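You operate a simulated robot arm through the tools that you are given. There is no shell and no other tool.

Carry out the task below with a simulated robot arm. There is one attempt and no reset: what you move stays moved.

Task
Fit the wide roll on the bench shaft with the collar locked at U23, and inflate the shaft.
Fine: push the roll up to the collar, fill with the air chuck from that bench till the gauge is in the green, and put the chuck back.

It is judged by the outcome, as a careful person would: the job done as asked, and still so three seconds after it is handed in. It fails if anything else is knocked over, pushed out of place, dropped, spilled or broken.

Robot
A 6-joint arm with a three-finger gripper, fixed in place. Base frame: the origin is at the foot of the arm, x ahead of it, y to its left, z up. Readings come in cm, rad, newtons and seconds.
Its first joint turns from -2.897 to 2.897 rad. Payload 4.89 kg.
The TCP is the grasp point between the finger pads, 3 cm short of the fingertips. In the tool frame z runs along the fingers and y along their closing line. The gripper opens to 16.4 cm. The gripper's body begins 12.5 cm behind the TCP.
Orientation is that of the tool frame in the base frame, as [roll, pitch, yaw] about the fixed x, y, z axes, in that order (R = Rz(yaw) Ry(pitch) Rx(roll)). With the fingers straight down and closing along the base's y, the tool's x points along the base's -x, its y along +y and its z along -z.

Tools
- The arm moves only by the tool nudge_tool. Its argument "deltas" is a list of rows, each an object of numbers (a shift or turn left out is 0, a gripper value left out holds the last): "tx", "ty", "tz": the shift along the base's x, y, z in cm; "rx", "ry", "rz": the turn, a rotation vector about the base's x, y, z in rad; "fingers": the gripper command, from -1 (fully open) to 1 (shut), values between in proportion. In form: [{"tx": .., "ty": .., "tz": .., "rx": .., "ry": .., "rz": .., "fingers": ..}, ...]. A call has 1 to 20 rows; each row is the pose to reach, as a shift and turn from the pose commanded when the call began. A row lasts 0.2 s, in which the tool goes at most 5 cm and 0.15 rad; a call with a longer step from one row to the next is refused whole, and so is a gripper value outside its range. A pose out of reach is approached as far as the arm can. The call stops where the force on the tool passes 80 N (or 10 N more than at its start, if that is more) or the arm is blocked; 0.2 s more then pass. The fingers move at their own pace (about 10.8 cm/s each) and stop on an object; they squeeze with about 26 N. The grip force told is the motor's: it shows also when the fingers shut on nothing. Time passes only in rows, and 0.2 s behind the last, so rows that repeat a pose let the fingers close. It gives the time, the measured TCP pose, the force on the tool (base axes), the opening and the grip force at its end, in the units of the frame above (readings bear some noise), with the torque about the TCP (base axes, N m) and any sound that the robot's microphone picked up, and new pictures: "pictures" is both (left out), scene, wrist or none.
- Cameras (640 x 400 px; columns grow to the right, rows downward): "scene" is fixed at [5.76, -65.09, 144.05]; the picture's right is [0.50, -0.86, 0.00], its down [-0.45, -0.26, -0.85] and it looks along [0.74, 0.43, -0.52] (base axes); focal length 337 px, centre (320, 200). "wrist" rides on the gripper at [7.6, -0.2, -15.2] in the tool frame; the picture's right is [0.02, 1.00, 0.00], its down [-0.88, 0.02, -0.47] and it looks along [-0.47, 0.01, 0.88] (tool axes); focal length 247 px, centre (320, 200). There is no depth. A picture from a camera that has moved, and an enlarged one, comes with that camera's place and axes in the base frame and with its lens. The place of the scene camera against the robot may be out by one fixed shift of up to 1.2 cm in any direction.
- slide_trunk(by): slides the trunk up (or, below 0, down) by that many cm; the arm rides with it, the base frame stays. It gives what a move gives, with no picture.
- close_up(camera, box): a new picture of the part [left, top, right, bottom] of that camera's present view, enlarged. No time passes.
- finish_job(): hands the job in; it is judged then, once.

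Places have to be worked out from the pictures, the camera data and where the tool is seen. Open the gripper and draw the arm clear of the work before you hand the job in, unless the task says otherwise.

The tools are called after ">>>" as a command line: name --argument value ..., lists and objects as JSON in quotes. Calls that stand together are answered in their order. nudge_tool: Moves the arm, as the interface text tells. Its arguments: {"type":"object","properties":{"deltas":{"type":"array"},"pictures":{"type":"string","enum":["both","scene","wrist","none"]}},"required":["deltas"]} The other tools are called the same way: slide_trunk (by) slides the trunk up or down; close_up (camera, box) takes an enlarged picture of a part of a camera's view; finish_job () hands the job in.

At the start:

```text
clock: 0.0
tcp_pos: [60.87, -16.7, 113.15]
tcp_rot: [-3.141, 0.0, 3.141]
force: [-0.6, -0.6, 0.2]
ft_torque: [-0.01, 0.01, -0.03]
finger_gap: 16.38
gripper_force: 0.1
trunk travel left (down, up): [-17.5, 21.5]
```

scene: 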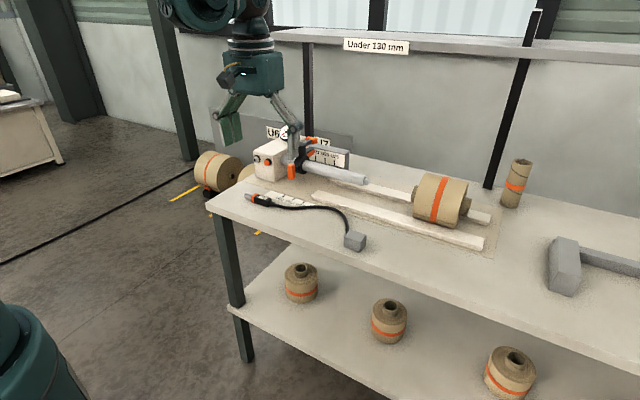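
wrist: 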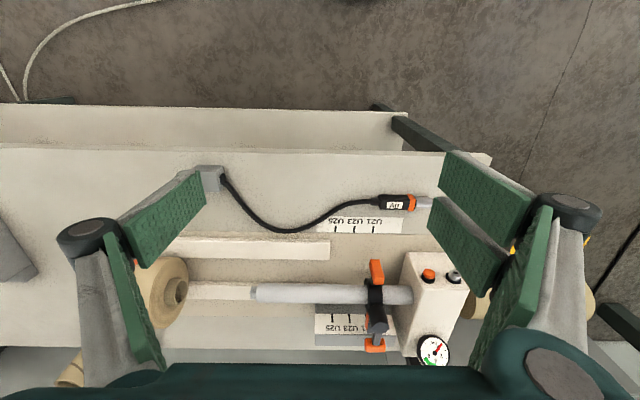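

I start by looking closer at the bench: the shaft, the collar, the scale, the gauge and the chuck.

>>> close_up --camera "scene" --box '[200, 100, 400, 225]'

>>> close_up --camera "wrist" --box '[300, 180, 500, 380]'

>>> close_up --camera "scene" --box '[350, 140, 640, 320]'

>>> close_up --camera "wrist" --box '[0, 180, 320, 400]'

>>> close_up --camera "scene" --box '[160, 100, 320, 220]'

```text
3.20 times, centred on (300, 162) of scene
camera zoom: at [5.76, -65.09, 144.05], right [0.5, -0.86, 0.0], down [-0.45, -0.26, -0.85], along [0.74, 0.43, -0.52], focal length 1079 px, centre (384, 320)
```

zoom: 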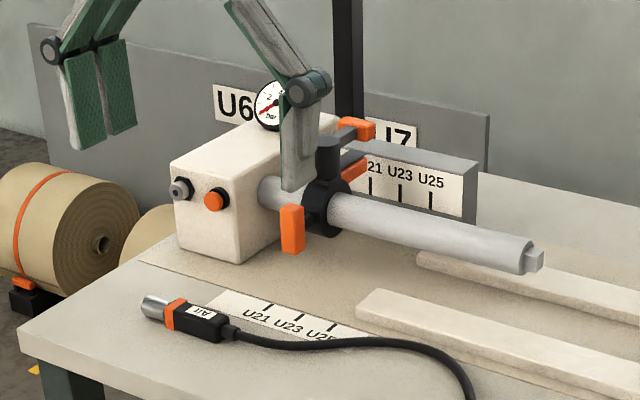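

```text
2.00 times, centred on (400, 280) of wrist
camera zoom: at [53.05, -16.83, 128.32], right [-0.02, 1.0, 0.0], down [0.88, 0.02, 0.47], along [0.47, 0.01, -0.88], focal length 494 px, centre (160, 40)
```

zoom: 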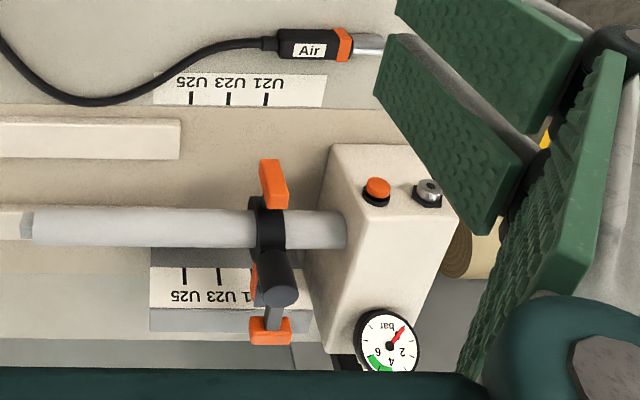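

```text
2.21 times, centred on (495, 230) of scene
camera zoom: at [5.76, -65.09, 144.05], right [0.5, -0.86, 0.0], down [-0.45, -0.26, -0.85], along [0.74, 0.43, -0.52], focal length 744 px, centre (-66, 134)
```

zoom: 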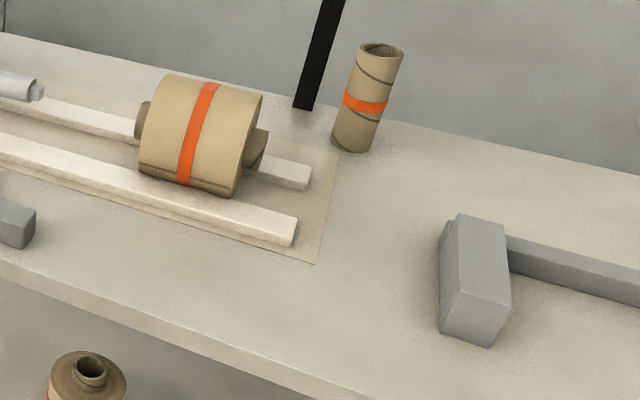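

```text
1.82 times, centred on (160, 290) of wrist
camera zoom: at [53.05, -16.83, 128.32], right [-0.02, 1.0, 0.0], down [0.88, 0.02, 0.47], along [0.47, 0.01, -0.88], focal length 449 px, centre (611, 36)
```

zoom: 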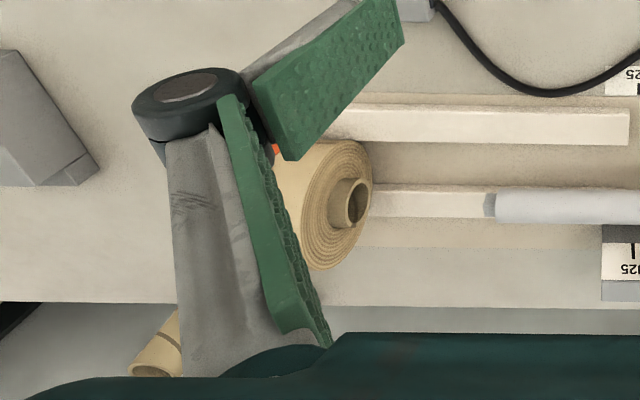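

```text
3.33 times, centred on (240, 160) of scene
camera zoom: at [5.76, -65.09, 144.05], right [0.5, -0.86, 0.0], down [-0.45, -0.26, -0.85], along [0.74, 0.43, -0.52], focal length 1124 px, centre (587, 333)
```

zoom: 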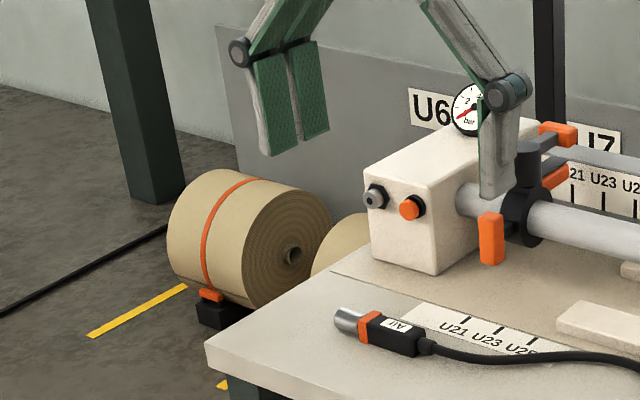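

The collar sits near U21 now, on a shaft running along -y at about x=96, z=91. The roll lies on two rails in line with the shaft. I move the hand nearer and above to see the collar's lock and the scales better.

>>> nudge_tool --deltas '[{"tx": 4, "ty": 1}, {"tx": 8, "ty": 2}, {"tx": 11, "ty": 3}, {"tx": 14, "ty": 4}, {"tx": 14, "ty": 4}]'

```text
clock: 1.2
tcp_pos: [74.63, -12.86, 113.59]
tcp_rot: [-3.141, 0.0, 3.141]
force: [0.6, -0.1, 0.3]
ft_torque: [-0.01, 0.1, -0.02]
finger_gap: 16.39
gripper_force: 0.0
trunk travel left (down, up): [-17.5, 21.5]
camera wrist: at [66.91, -12.9, 128.64], right [-0.02, 1.0, 0.0], down [0.88, 0.02, 0.47], along [0.47, 0.01, -0.88], focal length 247 px, centre (320, 200)
```

scene: 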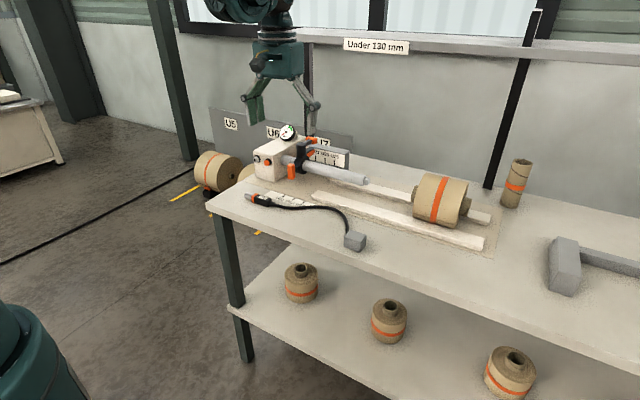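
wrist: 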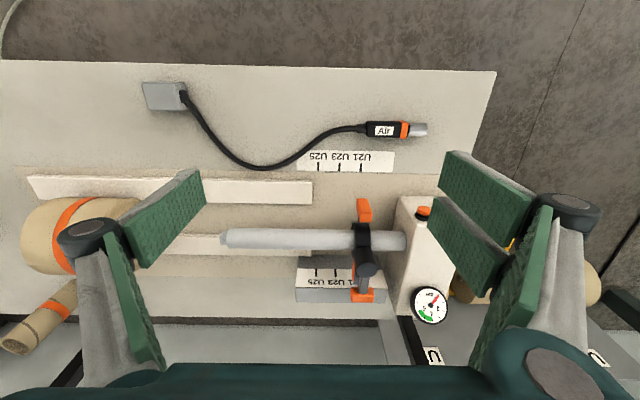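

The view is clearer now; I enlarge the collar from both cameras.

>>> close_up --camera "wrist" --box '[280, 140, 440, 320]'

>>> close_up --camera "scene" --box '[250, 115, 370, 190]'

>>> close_up --camera "scene" --box '[190, 100, 350, 220]'

>>> close_up --camera "scene" --box '[350, 150, 510, 260]'

>>> close_up --camera "wrist" --box '[330, 180, 410, 310]'

```text
2.22 times, centred on (360, 230) of wrist
camera zoom: at [66.91, -12.9, 128.64], right [-0.02, 1.0, 0.0], down [0.88, 0.02, 0.47], along [0.47, 0.01, -0.88], focal length 549 px, centre (231, 133)
```

zoom: 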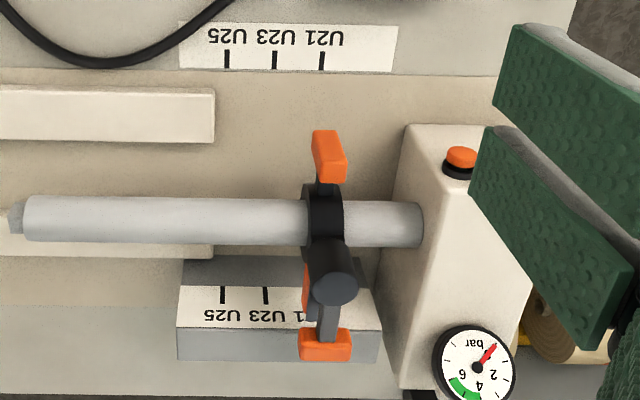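

```text
5.33 times, centred on (310, 152) of scene
camera zoom: at [5.76, -65.09, 144.05], right [0.5, -0.86, 0.0], down [-0.45, -0.26, -0.85], along [0.74, 0.43, -0.52], focal length 1798 px, centre (373, 453)
```

zoom: 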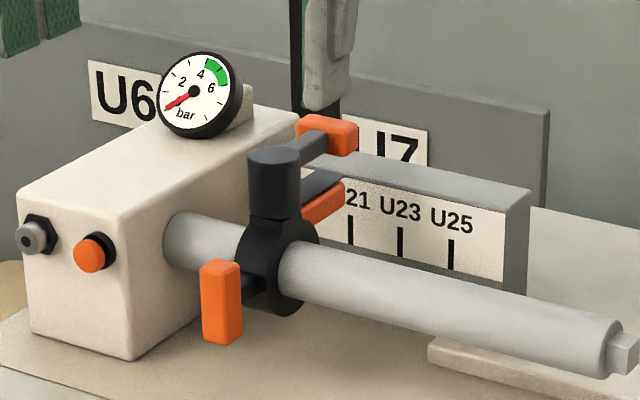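

```text
3.33 times, centred on (270, 160) of scene
camera zoom: at [5.76, -65.09, 144.05], right [0.5, -0.86, 0.0], down [-0.45, -0.26, -0.85], along [0.74, 0.43, -0.52], focal length 1124 px, centre (487, 333)
```

zoom: 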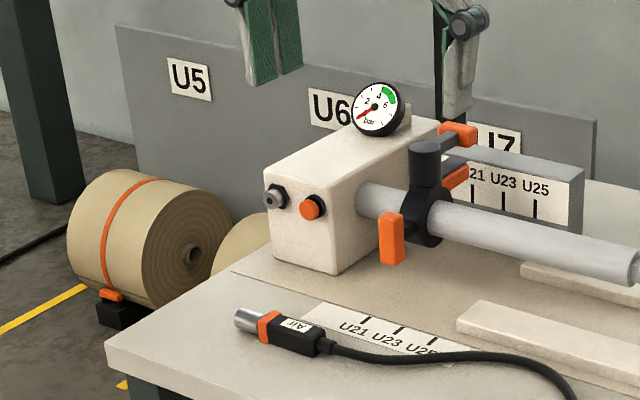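

```text
3.64 times, centred on (430, 205) of scene
camera zoom: at [5.76, -65.09, 144.05], right [0.5, -0.86, 0.0], down [-0.45, -0.26, -0.85], along [0.74, 0.43, -0.52], focal length 1226 px, centre (-80, 182)
```

zoom: 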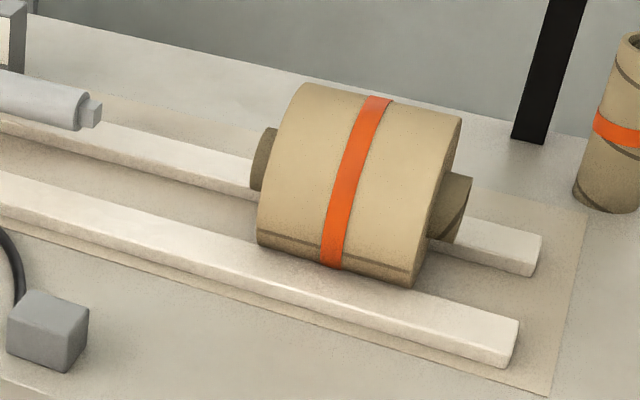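

```text
3.08 times, centred on (370, 245) of wrist
camera zoom: at [66.91, -12.9, 128.64], right [-0.02, 1.0, 0.0], down [0.88, 0.02, 0.47], along [0.47, 0.01, -0.88], focal length 760 px, centre (166, 62)
```

zoom: 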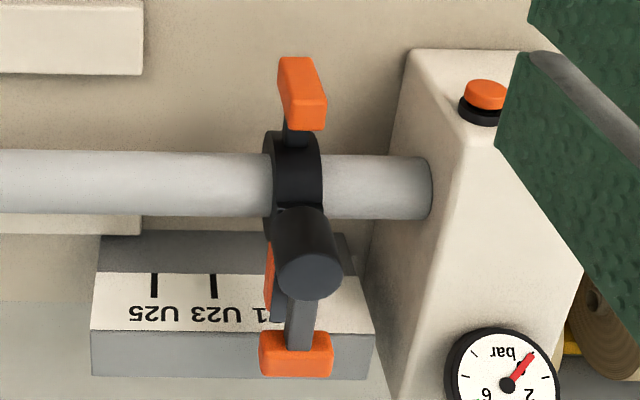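

The collar ring and hub now stand at about y=-5, by the U21 ticks; U23 is near y=-8.9 and U25 near -12.9. I move the camera to look squarely along the collar from closer.

>>> nudge_tool --deltas '[{"tx": 2, "ty": 3, "tz": -2}, {"tx": 4, "ty": 6, "tz": -4}, {"tx": 6, "ty": 7.5, "tz": -6}, {"tx": 6, "ty": 7.5, "tz": -6}]' --pictures "wrist"

>>> close_up --camera "wrist" --box '[220, 100, 420, 225]'

>>> close_up --camera "wrist" --box '[220, 180, 420, 305]'

```text
clock: 2.2
tcp_pos: [80.81, -5.19, 106.88]
tcp_rot: [3.141, 0.002, -3.139]
force: [0.8, 0.7, -0.6]
ft_torque: [-0.02, 0.11, -0.01]
finger_gap: 16.38
gripper_force: 0.1
trunk travel left (down, up): [-17.5, 21.5]
camera wrist: at [73.1, -5.14, 122.03], right [-0.02, 1.0, 0.0], down [0.88, 0.02, 0.47], along [0.47, 0.01, -0.88], focal length 247 px, centre (320, 200)
```

wrist: 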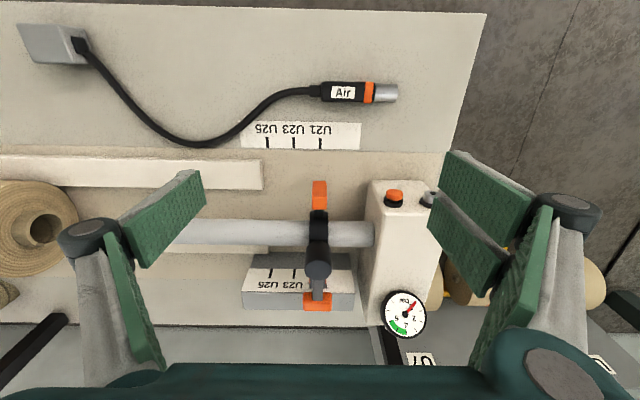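

```text
3.20 times, centred on (320, 162) of wrist
camera zoom: at [73.1, -5.14, 122.03], right [-0.02, 1.0, 0.0], down [0.88, 0.02, 0.47], along [0.47, 0.01, -0.88], focal length 790 px, centre (320, 320)
```

zoom: 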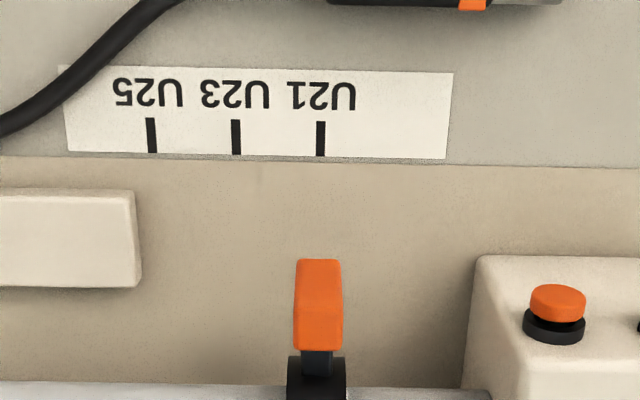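

```text
3.20 times, centred on (320, 242) of wrist
camera zoom: at [73.1, -5.14, 122.03], right [-0.02, 1.0, 0.0], down [0.88, 0.02, 0.47], along [0.47, 0.01, -0.88], focal length 790 px, centre (320, 64)
```

zoom: 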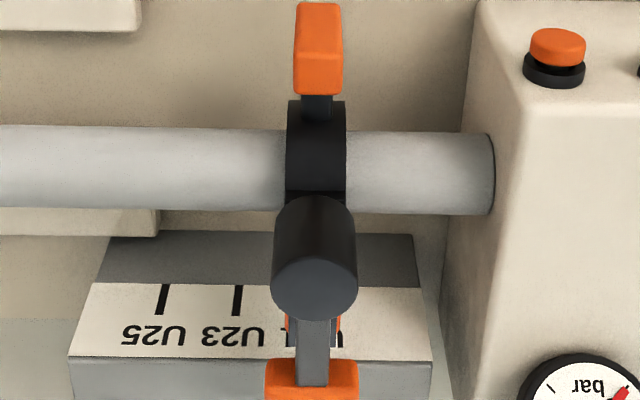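

Camera y is -5.1 here, and the ring, hub and U21 ticks all line up, so the collar is centred on U21 and must go 4 cm toward -y. I bring the half-closed fingers above the hub (about x=94.8, top z≈99.4), keeping well above it.

>>> nudge_tool --deltas '[{"tx": 4, "tz": 1, "fingers": -0.5}, {"tx": 8, "tz": 1, "fingers": 0}, {"tx": 11, "tz": 1, "fingers": 0}, {"tx": 14, "tz": 1, "fingers": 0}, {"tx": 14, "tz": 1, "fingers": 0}]'

>>> close_up --camera "wrist" --box '[220, 100, 420, 225]'

>>> close_up --camera "scene" --box '[250, 85, 410, 185]'

```text
clock: 3.4
tcp_pos: [94.7, -5.08, 107.94]
tcp_rot: [3.142, 0.001, 3.142]
force: [-0.3, 0.5, -1.0]
ft_torque: [-0.02, 0.07, 0.02]
finger_gap: 8.2
gripper_force: 0.0
trunk travel left (down, up): [-17.5, 21.5]
camera wrist: at [86.92, -5.15, 123.12], right [-0.02, 1.0, 0.0], down [0.88, 0.02, 0.47], along [0.47, 0.01, -0.88], focal length 247 px, centre (320, 200)
```

scene: 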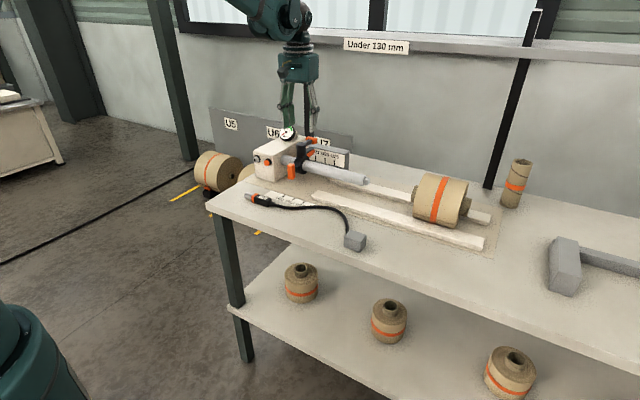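
wrist: 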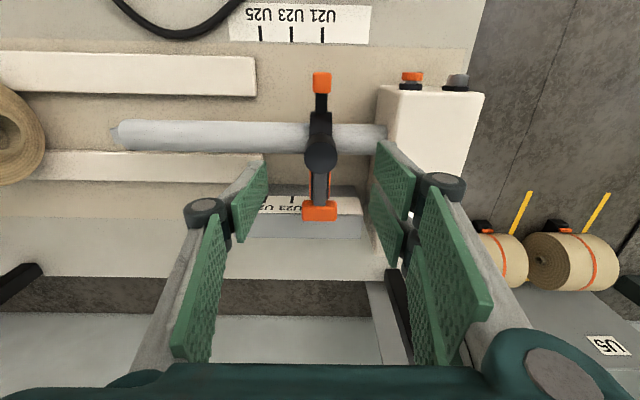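

```text
3.20 times, centred on (320, 162) of wrist
camera zoom: at [86.92, -5.15, 123.12], right [-0.02, 1.0, 0.0], down [0.88, 0.02, 0.47], along [0.47, 0.01, -0.88], focal length 790 px, centre (320, 320)
```

zoom: 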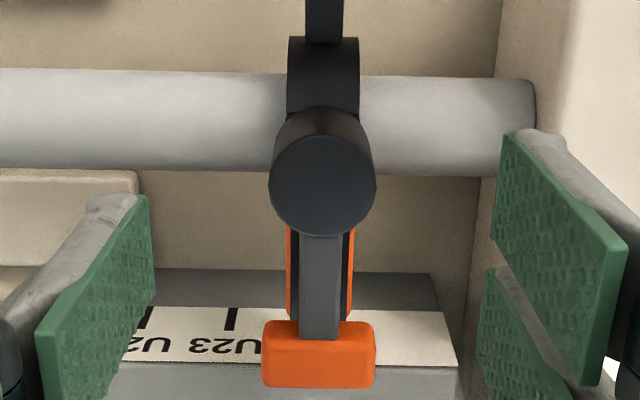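

```text
4.00 times, centred on (330, 135) of scene
camera zoom: at [5.76, -65.09, 144.05], right [0.5, -0.86, 0.0], down [-0.45, -0.26, -0.85], along [0.74, 0.43, -0.52], focal length 1349 px, centre (280, 460)
```

zoom: 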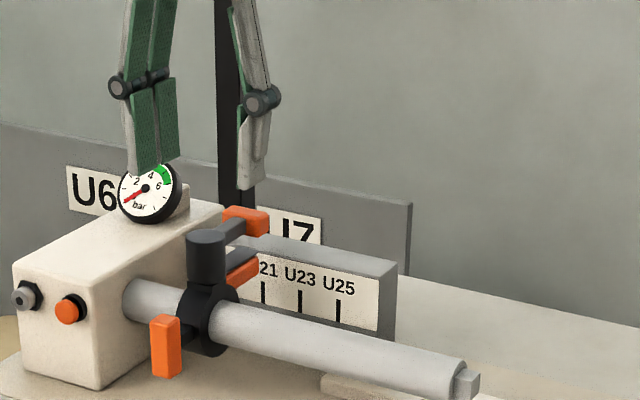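

The fingers straddle the hub (x=94.7, y=-4.9, top z≈99.7). I lower them beside it, staying above the ring, and close on it.

>>> nudge_tool --deltas '[{"tz": -3, "ty": 0.15}, {"tz": -6, "ty": 0.15}, {"tz": -8.2, "ty": 0.15}, {"tz": -8.2, "ty": 0.15}, {"tz": -8.2, "ty": 0.15, "fingers": 0.4}, {"tz": -8.2, "ty": 0.15, "fingers": 0.7}, {"tz": -8.2, "ty": 0.15, "fingers": 0.9}, {"tz": -8.2, "ty": 0.15, "fingers": 0.9}]'

```text
clock: 5.2
tcp_pos: [94.72, -5.04, 99.94]
tcp_rot: [3.14, 0.0, -3.141]
force: [-3.2, 7.0, -3.1]
ft_torque: [0.29, 0.18, -0.01]
finger_gap: 3.33
gripper_force: 44.9
trunk travel left (down, up): [-17.5, 21.5]
camera wrist: at [86.95, -5.11, 115.19], right [-0.02, 1.0, 0.0], down [0.88, 0.02, 0.47], along [0.47, 0.01, -0.88], focal length 247 px, centre (320, 200)
```

scene: 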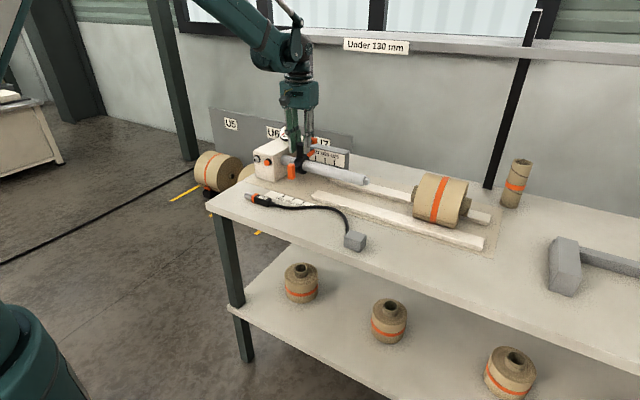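
wrist: 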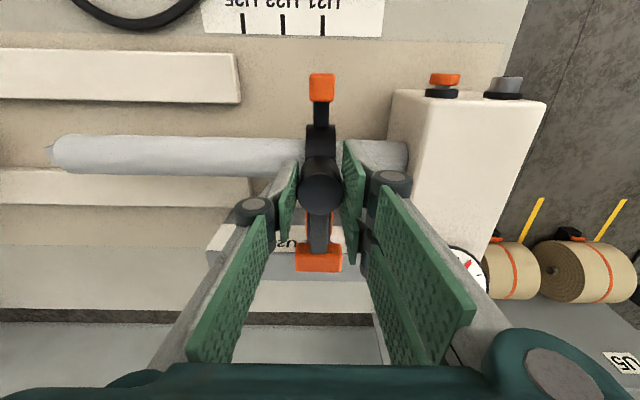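

The hub is held (gap 3.3 cm). I test with a small pull toward -y whether the collar slides or is locked.

>>> nudge_tool --deltas '[{"ty": -0.2}, {"ty": -0.4}, {"ty": -0.6}, {"ty": -0.6}]' --pictures "wrist"

```text
clock: 6.2
tcp_pos: [94.84, -5.24, 100.02]
tcp_rot: [-3.141, 0.0, -3.139]
force: [-9.9, 57.7, -7.1]
ft_torque: [1.57, 0.45, 0.27]
finger_gap: 3.29
gripper_force: 44.8
trunk travel left (down, up): [-17.5, 21.5]
camera wrist: at [87.0, -5.3, 115.2], right [-0.02, 1.0, 0.0], down [0.88, 0.02, 0.47], along [0.47, 0.01, -0.88], focal length 247 px, centre (320, 200)
```

wrist: 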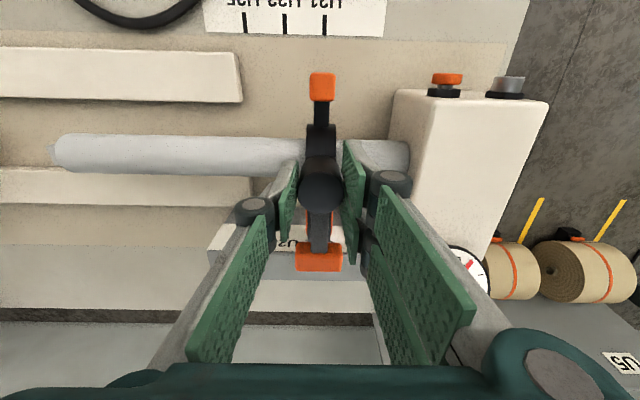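

At 58 N the collar has not moved, so it is locked with the lever pointing to +x. I relax the pull, open, rise and move over the lever's orange grip (about x=101.1, y=-5, z=99).

>>> nudge_tool --deltas '[{"ty": 0.3}, {"ty": 0.6}, {"ty": 0.6, "fingers": 0.4}, {"ty": 0.6, "fingers": 0.2}, {"ty": 0.6, "tz": 3, "fingers": 0.2}, {"ty": 0.6, "tz": 5.5, "fingers": 0.2}, {"ty": 0.5, "tx": 3.2, "tz": 5.5, "fingers": 0.2}, {"ty": 0.5, "tx": 6.4, "tz": 5.5, "fingers": 0.2}, {"ty": 0.5, "tx": 6.4, "tz": 5.5, "fingers": 0.2}]'

>>> close_up --camera "wrist" --box '[220, 50, 420, 175]'

>>> close_up --camera "scene" --box '[250, 85, 410, 185]'

```text
clock: 8.2
tcp_pos: [101.13, -5.24, 105.4]
tcp_rot: [-3.142, 0.0, -3.142]
force: [-0.5, 0.3, 0.2]
ft_torque: [-0.01, -0.02, 0.01]
finger_gap: 6.56
gripper_force: 0.1
trunk travel left (down, up): [-17.5, 21.5]
camera wrist: at [93.47, -5.3, 120.53], right [-0.02, 1.0, 0.0], down [0.88, 0.02, 0.47], along [0.47, 0.01, -0.88], focal length 247 px, centre (320, 200)
```

scene: 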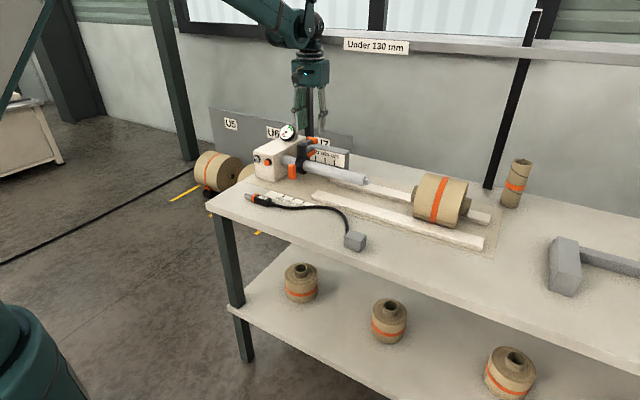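
wrist: 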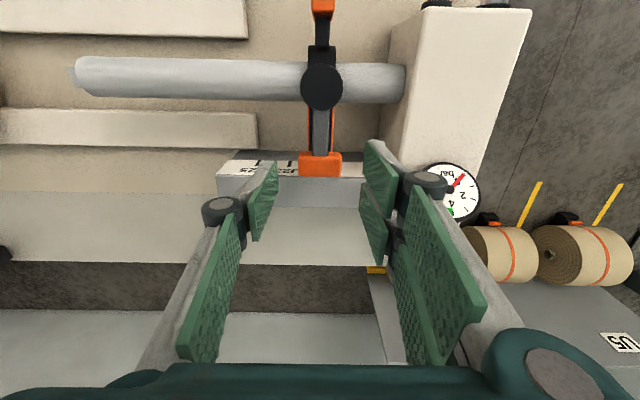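

```text
3.20 times, centred on (320, 112) of wrist
camera zoom: at [93.47, -5.3, 120.53], right [-0.02, 1.0, 0.0], down [0.88, 0.02, 0.47], along [0.47, 0.01, -0.88], focal length 790 px, centre (320, 480)
```

zoom: 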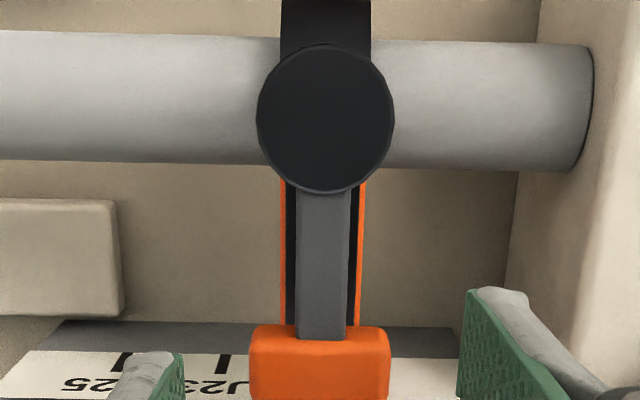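

```text
4.00 times, centred on (330, 135) of scene
camera zoom: at [5.76, -65.09, 144.05], right [0.5, -0.86, 0.0], down [-0.45, -0.26, -0.85], along [0.74, 0.43, -0.52], focal length 1349 px, centre (280, 460)
```

zoom: 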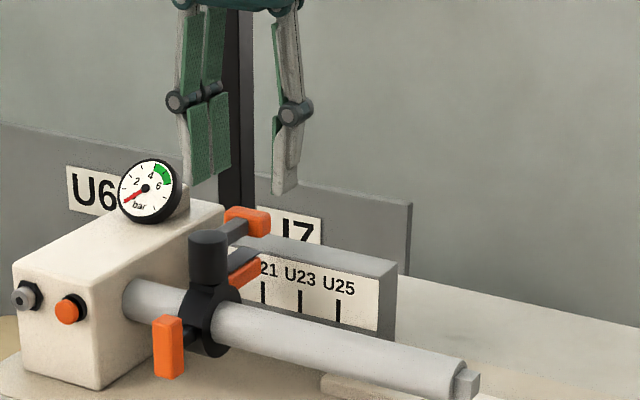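

The lever grip sits at about (101.2, -5.15, 99). I lower onto it with the fingertips just above the rear ear, and close.

>>> nudge_tool --deltas '[{"tz": -2.5, "tx": 0.1, "ty": 0.1}, {"tz": -5.1, "tx": 0.1, "ty": 0.1}, {"tz": -5.1, "tx": 0.1, "ty": 0.1}, {"tz": -5.1, "tx": 0.1, "ty": 0.1, "fingers": 0.5}, {"tz": -5.1, "tx": 0.1, "ty": 0.1, "fingers": 0.8}, {"tz": -5.1, "tx": 0.1, "ty": 0.1, "fingers": 0.8}]'

>>> close_up --camera "wrist" --box '[220, 50, 420, 175]'

>>> close_up --camera "scene" --box '[250, 85, 410, 185]'

```text
clock: 9.6
tcp_pos: [101.29, -5.33, 100.59]
tcp_rot: [3.139, 0.002, 3.138]
force: [1.7, 1.9, 9.3]
ft_torque: [0.11, -0.09, -0.05]
finger_gap: 4.0
gripper_force: 45.0
trunk travel left (down, up): [-17.5, 21.5]
camera wrist: at [93.5, -5.31, 115.68], right [-0.02, 1.0, 0.0], down [0.88, 0.02, 0.47], along [0.47, 0.01, -0.88], focal length 247 px, centre (320, 200)
```

scene: 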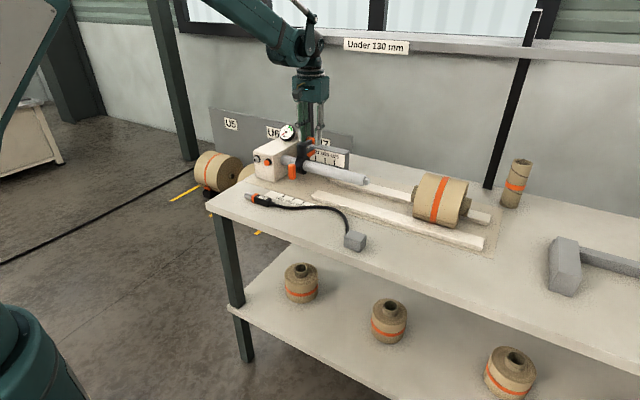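
wrist: 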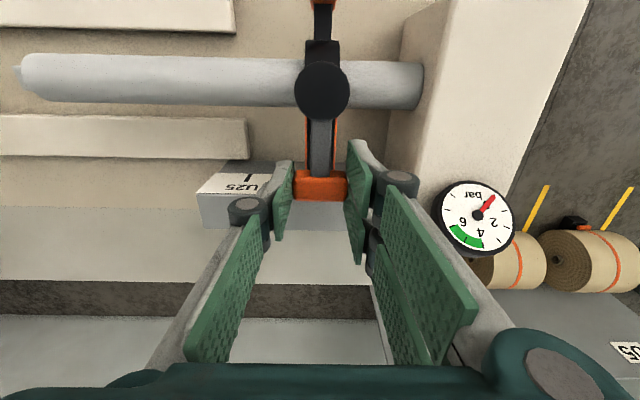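

```text
3.20 times, centred on (320, 112) of wrist
camera zoom: at [93.5, -5.31, 115.68], right [-0.02, 1.0, 0.0], down [0.88, 0.02, 0.47], along [0.47, 0.01, -0.88], focal length 790 px, centre (320, 480)
```

zoom: 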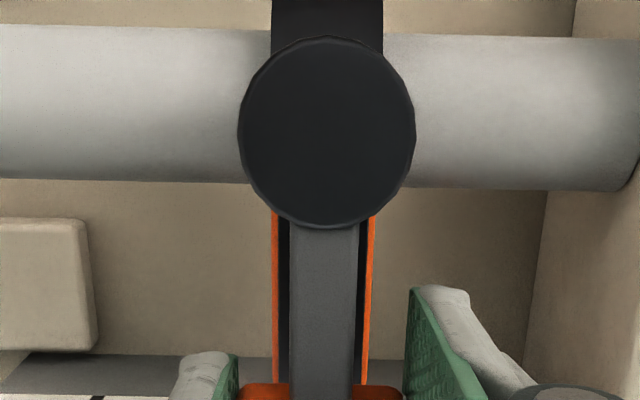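

```text
4.00 times, centred on (330, 135) of scene
camera zoom: at [5.76, -65.09, 144.05], right [0.5, -0.86, 0.0], down [-0.45, -0.26, -0.85], along [0.74, 0.43, -0.52], focal length 1349 px, centre (280, 460)
```

zoom: 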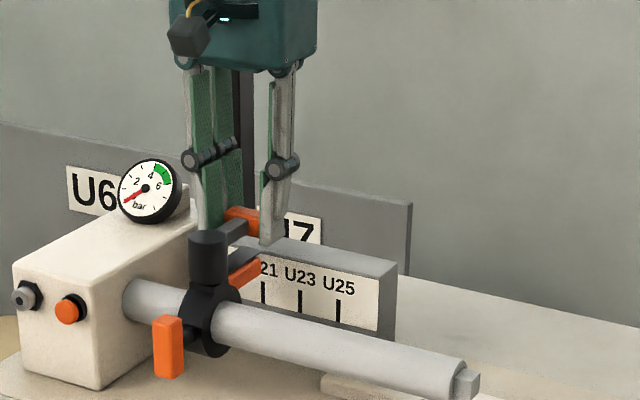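

The lever grip is held (gap 4.0 cm). I try a small turn toward +y about the hub to feel which way it goes.

>>> nudge_tool --deltas '[{"ty": 0.33, "rz": 0.05}, {"tx": -0.03, "ty": 0.65, "rz": 0.1}, {"tx": -0.03, "ty": 0.65, "rz": 0.1}]' --pictures "wrist"

```text
clock: 10.4
tcp_pos: [101.25, -4.63, 100.5]
tcp_rot: [3.141, 0.002, -3.042]
force: [-4.2, -1.0, 12.0]
ft_torque: [0.0, 0.06, -0.05]
finger_gap: 4.0
gripper_force: 45.1
trunk travel left (down, up): [-17.5, 21.5]
camera wrist: at [93.54, -5.52, 115.67], right [-0.12, 0.99, 0.0], down [0.87, 0.11, 0.47], along [0.47, 0.06, -0.88], focal length 247 px, centre (320, 200)
```

wrist: 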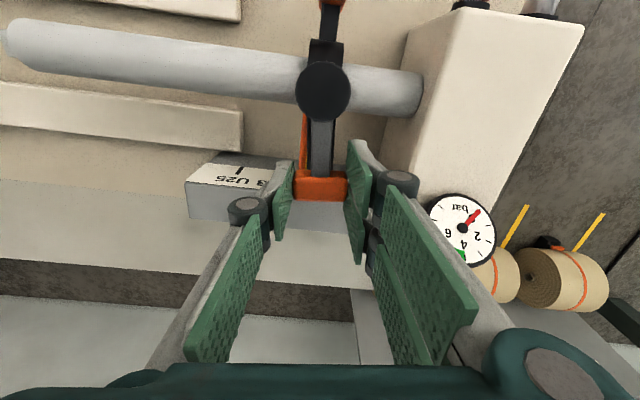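

The lever turns freely toward +y. I carry on along the arc about the hub, watching the force.

>>> nudge_tool --deltas '[{"tx": -0.14, "ty": 0.83, "rz": 0.13}, {"tx": -0.38, "ty": 1.64, "rz": 0.26}, {"tx": -0.73, "ty": 2.41, "rz": 0.39}, {"tx": -1.18, "ty": 3.13, "rz": 0.52}, {"tx": -1.18, "ty": 3.13, "rz": 0.52}]' --pictures "wrist"

```text
clock: 11.6
tcp_pos: [100.02, -1.37, 100.58]
tcp_rot: [-3.14, 0.0, -2.52]
force: [17.4, 1.1, 23.3]
ft_torque: [0.12, -0.57, 0.39]
finger_gap: 3.96
gripper_force: 44.8
trunk travel left (down, up): [-17.5, 21.5]
camera wrist: at [93.81, -5.87, 115.56], right [-0.6, 0.8, 0.0], down [0.7, 0.53, 0.47], along [0.38, 0.28, -0.88], focal length 247 px, centre (320, 200)
```

wrist: 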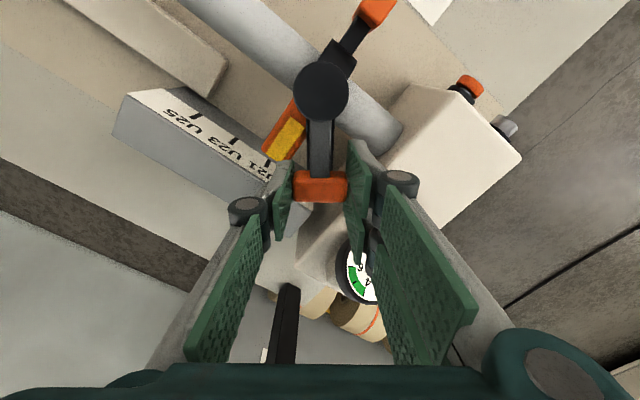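

The lever is at about 35°, showing a yellow patch it used to cover. I keep turning, easing the tool up slightly to relieve the vertical force.

>>> nudge_tool --deltas '[{"tz": 0.25, "tx": 0.15}, {"tx": -0.39, "ty": 0.65, "tz": 0.25, "rz": 0.13}, {"tx": -1.0, "ty": 1.23, "tz": 0.25, "rz": 0.26}, {"tx": -1.68, "ty": 1.73, "tz": 0.25, "rz": 0.39}, {"tx": -2.43, "ty": 2.13, "tz": 0.25, "rz": 0.52}, {"tx": -2.43, "ty": 2.13, "tz": 0.25, "rz": 0.52}]'

```text
clock: 13.0
tcp_pos: [97.65, 0.8, 100.63]
tcp_rot: [-3.141, -0.001, -2.001]
force: [-11.5, 1.1, -27.5]
ft_torque: [0.15, 0.21, -0.61]
finger_gap: 4.01
gripper_force: 45.0
trunk travel left (down, up): [-17.5, 21.5]
camera wrist: at [94.63, -6.16, 115.81], right [-0.92, 0.4, 0.0], down [0.35, 0.81, 0.47], along [0.19, 0.43, -0.88], focal length 247 px, centre (320, 200)
```

scene: 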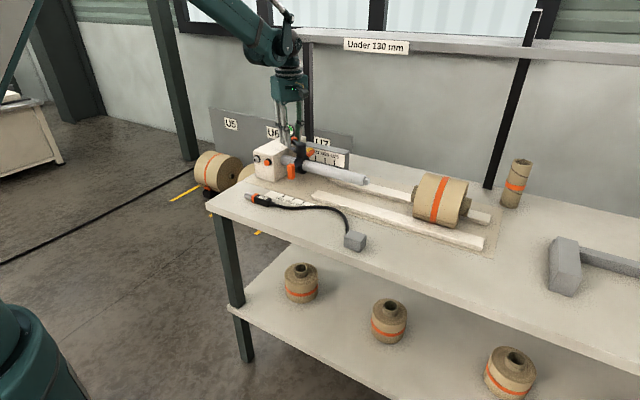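
wrist: 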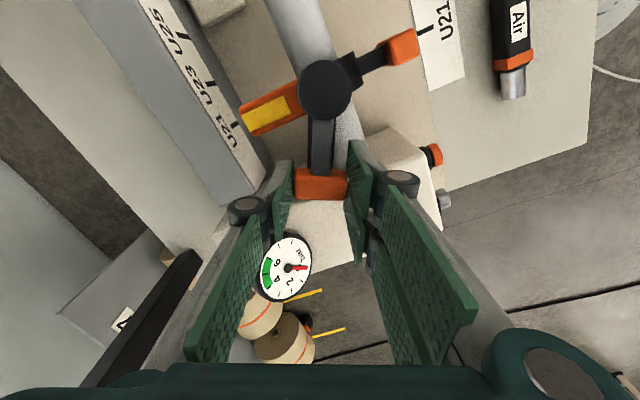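

At 65° with light side force; the vertical offset now pulls the other way, so I take half of it out and go on to about 88°.

>>> nudge_tool --deltas '[{"tz": -0.14, "tx": -0.05}, {"tx": -0.84, "ty": 0.3, "tz": -0.14, "rz": 0.13}, {"tx": -1.66, "ty": 0.5, "tz": -0.14, "rz": 0.26}, {"tx": -2.5, "ty": 0.59, "tz": -0.14, "rz": 0.39}, {"tx": -2.5, "ty": 0.59, "tz": -0.14, "rz": 0.39}]' --pictures "wrist"

```text
clock: 14.0
tcp_pos: [95.99, 1.22, 100.51]
tcp_rot: [-3.131, 0.0, -1.645]
force: [21.7, 0.6, -7.2]
ft_torque: [-0.24, -0.36, -0.67]
finger_gap: 4.09
gripper_force: 44.8
trunk travel left (down, up): [-17.5, 21.5]
stopped in row 4: the force on the tool passed its limit at 92 N (the readings are from after the stop); the commanded pose is now the measured one
camera wrist: at [95.38, -6.23, 115.55], right [-1.0, 0.05, -0.01], down [0.04, 0.88, 0.47], along [0.03, 0.47, -0.88], focal length 247 px, centre (320, 200)
```

wrist: 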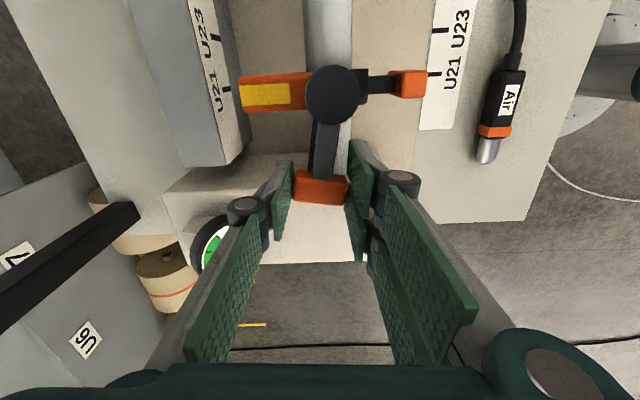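

The lever met its stop at about 80°. I ease the twist back a little, then draw the collar toward -y by the lever in small steps to see whether it is free.

>>> nudge_tool --deltas '[{"tx": 0.1, "rz": -0.1}, {"tx": 0.1, "rz": -0.1}, {"tx": 0.1, "ty": -0.3, "rz": -0.1}, {"tx": 0.1, "ty": -0.6, "rz": -0.1}, {"tx": 0.1, "ty": -0.6, "rz": -0.1}]' --pictures "wrist"

```text
clock: 15.2
tcp_pos: [95.96, 0.76, 100.45]
tcp_rot: [-3.134, -0.001, -1.745]
force: [22.6, -0.8, -0.3]
ft_torque: [0.0, -0.3, 0.02]
finger_gap: 3.95
gripper_force: 45.6
trunk travel left (down, up): [-17.5, 21.5]
camera wrist: at [94.64, -6.66, 115.56], right [-0.99, 0.15, -0.01], down [0.13, 0.87, 0.47], along [0.08, 0.47, -0.88], focal length 247 px, centre (320, 200)
```

wrist: 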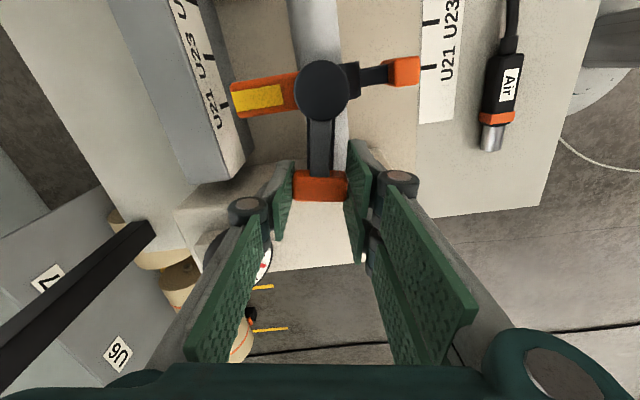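

The collar slides freely now (under 1 N along y). I draw it on toward U23, about 3.4 cm more.

>>> nudge_tool --deltas '[{"ty": -0.8}, {"ty": -1.6}, {"ty": -2.4}, {"ty": -3.0}, {"ty": -3.0}]' --pictures "both"

>>> close_up --camera "wrist" --box '[180, 0, 480, 190]'

>>> close_up --camera "scene" --box '[230, 85, 390, 220]'

```text
clock: 16.4
tcp_pos: [96.16, -2.41, 100.48]
tcp_rot: [-3.131, 0.001, -1.746]
force: [42.9, 0.0, 4.5]
ft_torque: [0.05, -1.06, 0.38]
finger_gap: 3.96
gripper_force: 44.6
trunk travel left (down, up): [-17.5, 21.5]
camera wrist: at [94.63, -9.81, 115.55], right [-0.99, 0.15, -0.01], down [0.13, 0.87, 0.47], along [0.08, 0.47, -0.88], focal length 247 px, centre (320, 200)
```

scene: 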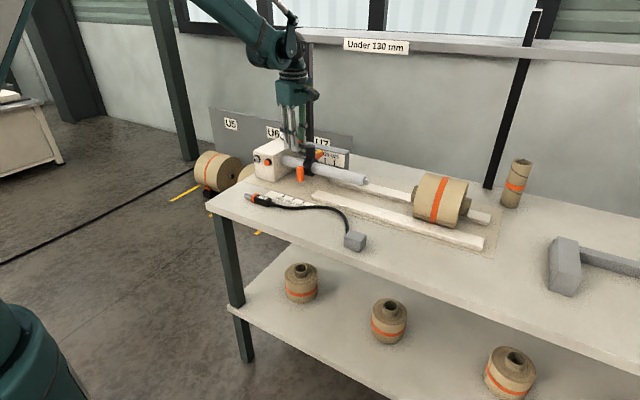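
wrist: 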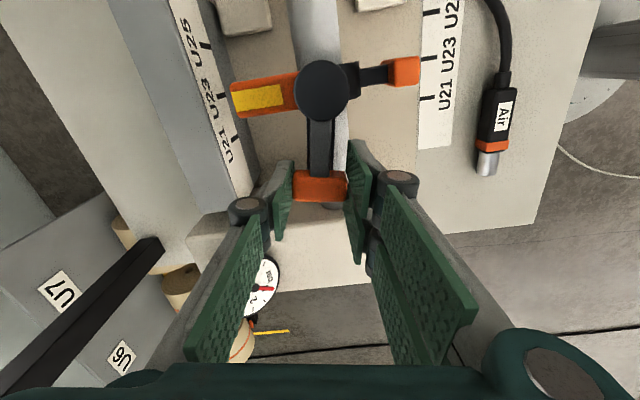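

```text
2.11 times, centred on (330, 95) of wrist
camera zoom: at [94.63, -9.81, 115.55], right [-0.99, 0.15, -0.01], down [0.13, 0.87, 0.47], along [0.08, 0.47, -0.88], focal length 520 px, centre (299, 421)
```

zoom: 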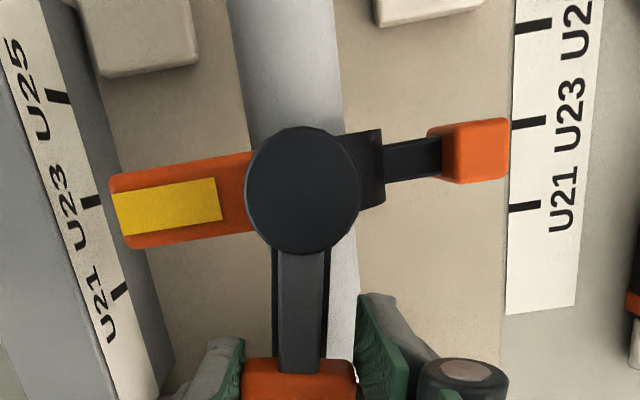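

```text
2.96 times, centred on (310, 152) of scene
camera zoom: at [5.76, -65.09, 144.05], right [0.5, -0.86, 0.0], down [-0.45, -0.26, -0.85], along [0.74, 0.43, -0.52], focal length 999 px, centre (350, 341)
```

zoom: 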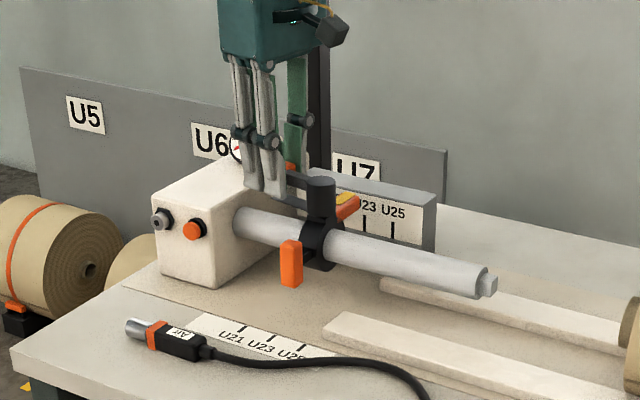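

Collar now at about y=-8.5 against U23 at about -8.84 in the same picture, so about 0.3 cm is left. I make that move and ease off the x force from the lever's stop.

>>> nudge_tool --deltas '[{"tx": 0.2}, {"tx": 0.2, "ty": -0.15}, {"tx": 0.2, "ty": -0.33}, {"tx": 0.2, "ty": -0.33}]' --pictures "wrist"

>>> close_up --camera "wrist" --box '[180, 0, 480, 190]'

```text
clock: 17.4
tcp_pos: [96.12, -2.7, 100.52]
tcp_rot: [-3.132, -0.001, -1.746]
force: [30.3, 1.4, 5.7]
ft_torque: [0.0, -0.57, 0.19]
finger_gap: 3.93
gripper_force: 45.1
trunk travel left (down, up): [-17.5, 21.5]
camera wrist: at [94.64, -10.08, 115.55], right [-0.99, 0.15, -0.01], down [0.13, 0.87, 0.47], along [0.08, 0.47, -0.88], focal length 247 px, centre (320, 200)
```

wrist: 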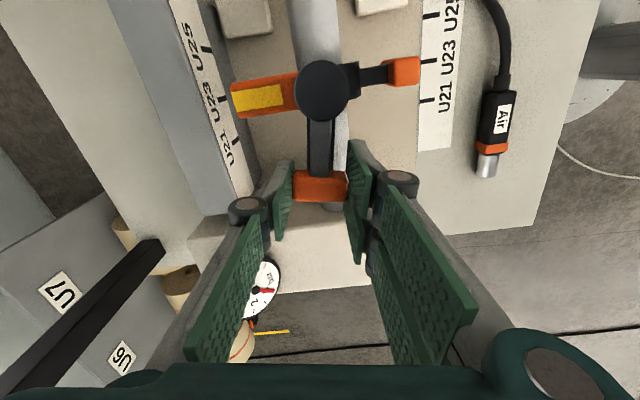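

```text
2.11 times, centred on (330, 95) of wrist
camera zoom: at [94.64, -10.08, 115.55], right [-0.99, 0.15, -0.01], down [0.13, 0.87, 0.47], along [0.08, 0.47, -0.88], focal length 520 px, centre (299, 421)
```

zoom: 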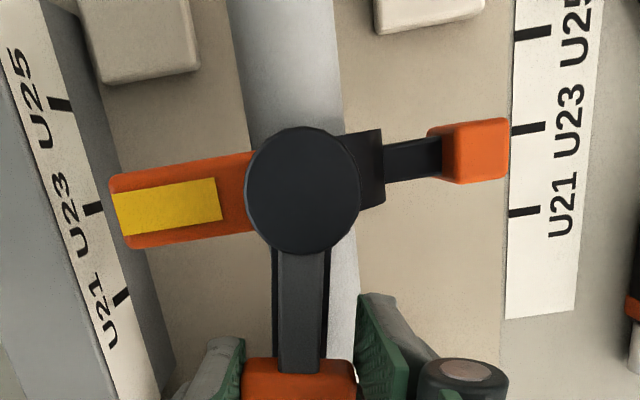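

The collar centre (about -8.80) now matches the U23 ticks (about -8.8) on both scales. I swing the lever back partway and check again before it locks.

>>> nudge_tool --deltas '[{"tx": 0.15}, {"tx": 0.9, "ty": -0.21, "rz": -0.13}, {"tx": 1.63, "ty": -0.52, "rz": -0.26}, {"tx": 2.35, "ty": -0.93, "rz": -0.39}, {"tx": 3.0, "ty": -1.43, "rz": -0.52}, {"tx": 3.6, "ty": -2.01, "rz": -0.65}, {"tx": 3.6, "ty": -2.01, "rz": -0.65}]' --pictures "wrist"

>>> close_up --camera "wrist" --box '[150, 0, 500, 200]'

```text
clock: 19.0
tcp_pos: [99.62, -4.72, 100.43]
tcp_rot: [-3.133, 0.001, -2.398]
force: [-18.7, 0.4, -22.4]
ft_torque: [-0.26, 0.56, -0.7]
finger_gap: 3.95
gripper_force: 45.1
trunk travel left (down, up): [-17.5, 21.5]
camera wrist: at [94.01, -9.82, 115.58], right [-0.69, 0.72, -0.01], down [0.63, 0.61, 0.47], along [0.35, 0.32, -0.88], focal length 247 px, centre (320, 200)
```

wrist: 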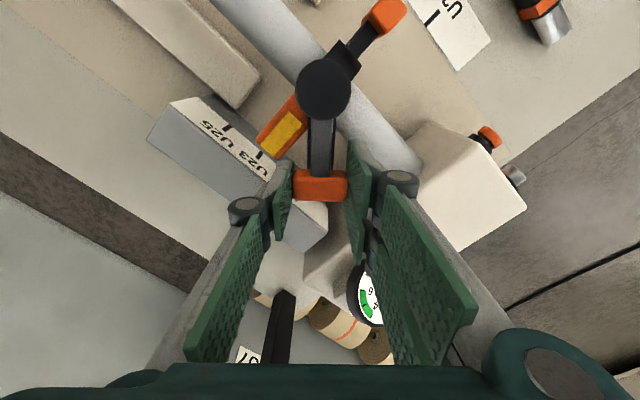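

```text
1.83 times, centred on (325, 100) of wrist
camera zoom: at [94.01, -9.82, 115.58], right [-0.69, 0.72, -0.01], down [0.63, 0.61, 0.47], along [0.35, 0.32, -0.88], focal length 452 px, centre (311, 383)
```

zoom: 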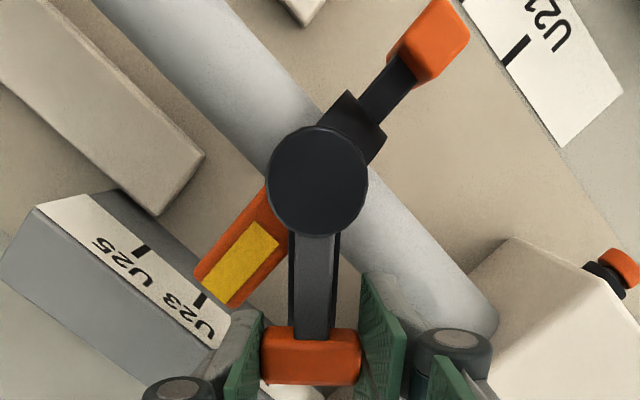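

Hub and U23 tick still agree within a millimetre. I swing the lever the rest of the way back over the rear ear to lock it.

>>> nudge_tool --deltas '[{"tx": -0.07, "ty": 0.05, "tz": -0.1}, {"tx": 0.46, "ty": -0.61, "tz": -0.1, "rz": -0.13}, {"tx": 0.89, "ty": -1.31, "tz": -0.1, "rz": -0.26}, {"tx": 1.22, "ty": -2.07, "tz": -0.1, "rz": -0.39}, {"tx": 1.45, "ty": -2.86, "tz": -0.1, "rz": -0.52}, {"tx": 1.58, "ty": -3.68, "tz": -0.1, "rz": -0.65}, {"tx": 1.6, "ty": -4.25, "tz": -0.1, "rz": -0.74}, {"tx": 1.6, "ty": -4.25, "tz": -0.1, "rz": -0.74}]' --pictures "wrist"

>>> close_up --camera "wrist" --box '[150, 0, 500, 200]'

```text
clock: 20.8
tcp_pos: [101.43, -8.85, 100.42]
tcp_rot: [-3.131, 0.002, -3.135]
force: [29.2, -4.5, 3.8]
ft_torque: [-0.01, -0.89, 0.47]
finger_gap: 3.97
gripper_force: 45.1
trunk travel left (down, up): [-17.5, 21.5]
camera wrist: at [93.5, -8.75, 115.55], right [-0.03, 1.0, -0.01], down [0.88, 0.03, 0.47], along [0.47, 0.0, -0.88], focal length 247 px, centre (320, 200)
```

wrist: 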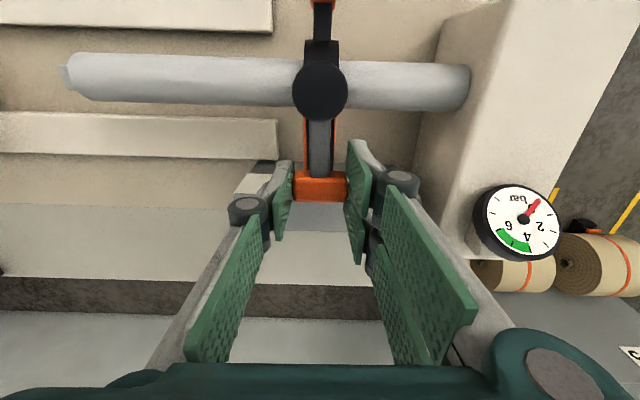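

```text
1.83 times, centred on (325, 100) of wrist
camera zoom: at [93.5, -8.75, 115.55], right [-0.03, 1.0, -0.01], down [0.88, 0.03, 0.47], along [0.47, 0.0, -0.88], focal length 452 px, centre (311, 383)
```

zoom: 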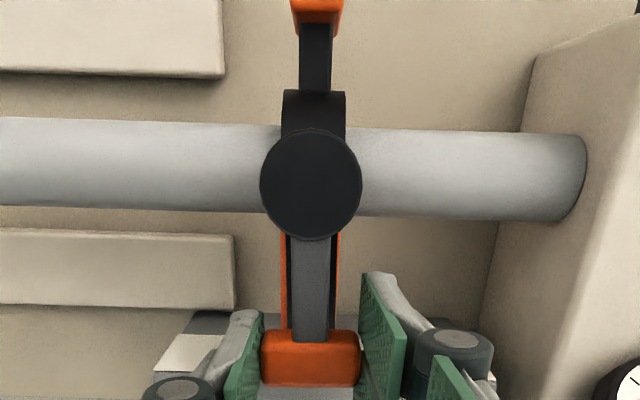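

The lever lies nearly over the ear again. I nudge it slightly further to seat it against its locked stop and read the force.

>>> nudge_tool --deltas '[{"tx": 0.12, "ty": -0.1}, {"tx": 0.12, "ty": -0.2}, {"tx": 0.12, "ty": -0.2}]' --pictures "wrist"

```text
clock: 21.6
tcp_pos: [101.22, -8.88, 100.44]
tcp_rot: [-3.131, 0.002, -3.134]
force: [19.4, -0.4, -19.6]
ft_torque: [0.33, -0.68, 0.15]
finger_gap: 3.95
gripper_force: 45.1
trunk travel left (down, up): [-17.5, 21.5]
camera wrist: at [93.49, -8.78, 115.56], right [-0.03, 1.0, -0.01], down [0.88, 0.03, 0.47], along [0.47, 0.0, -0.88], focal length 247 px, centre (320, 200)
```

wrist: 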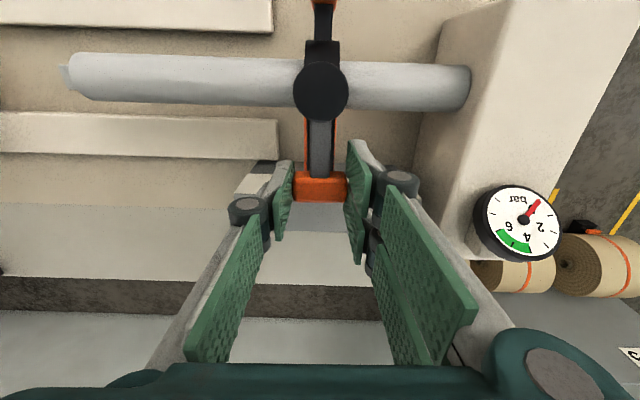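

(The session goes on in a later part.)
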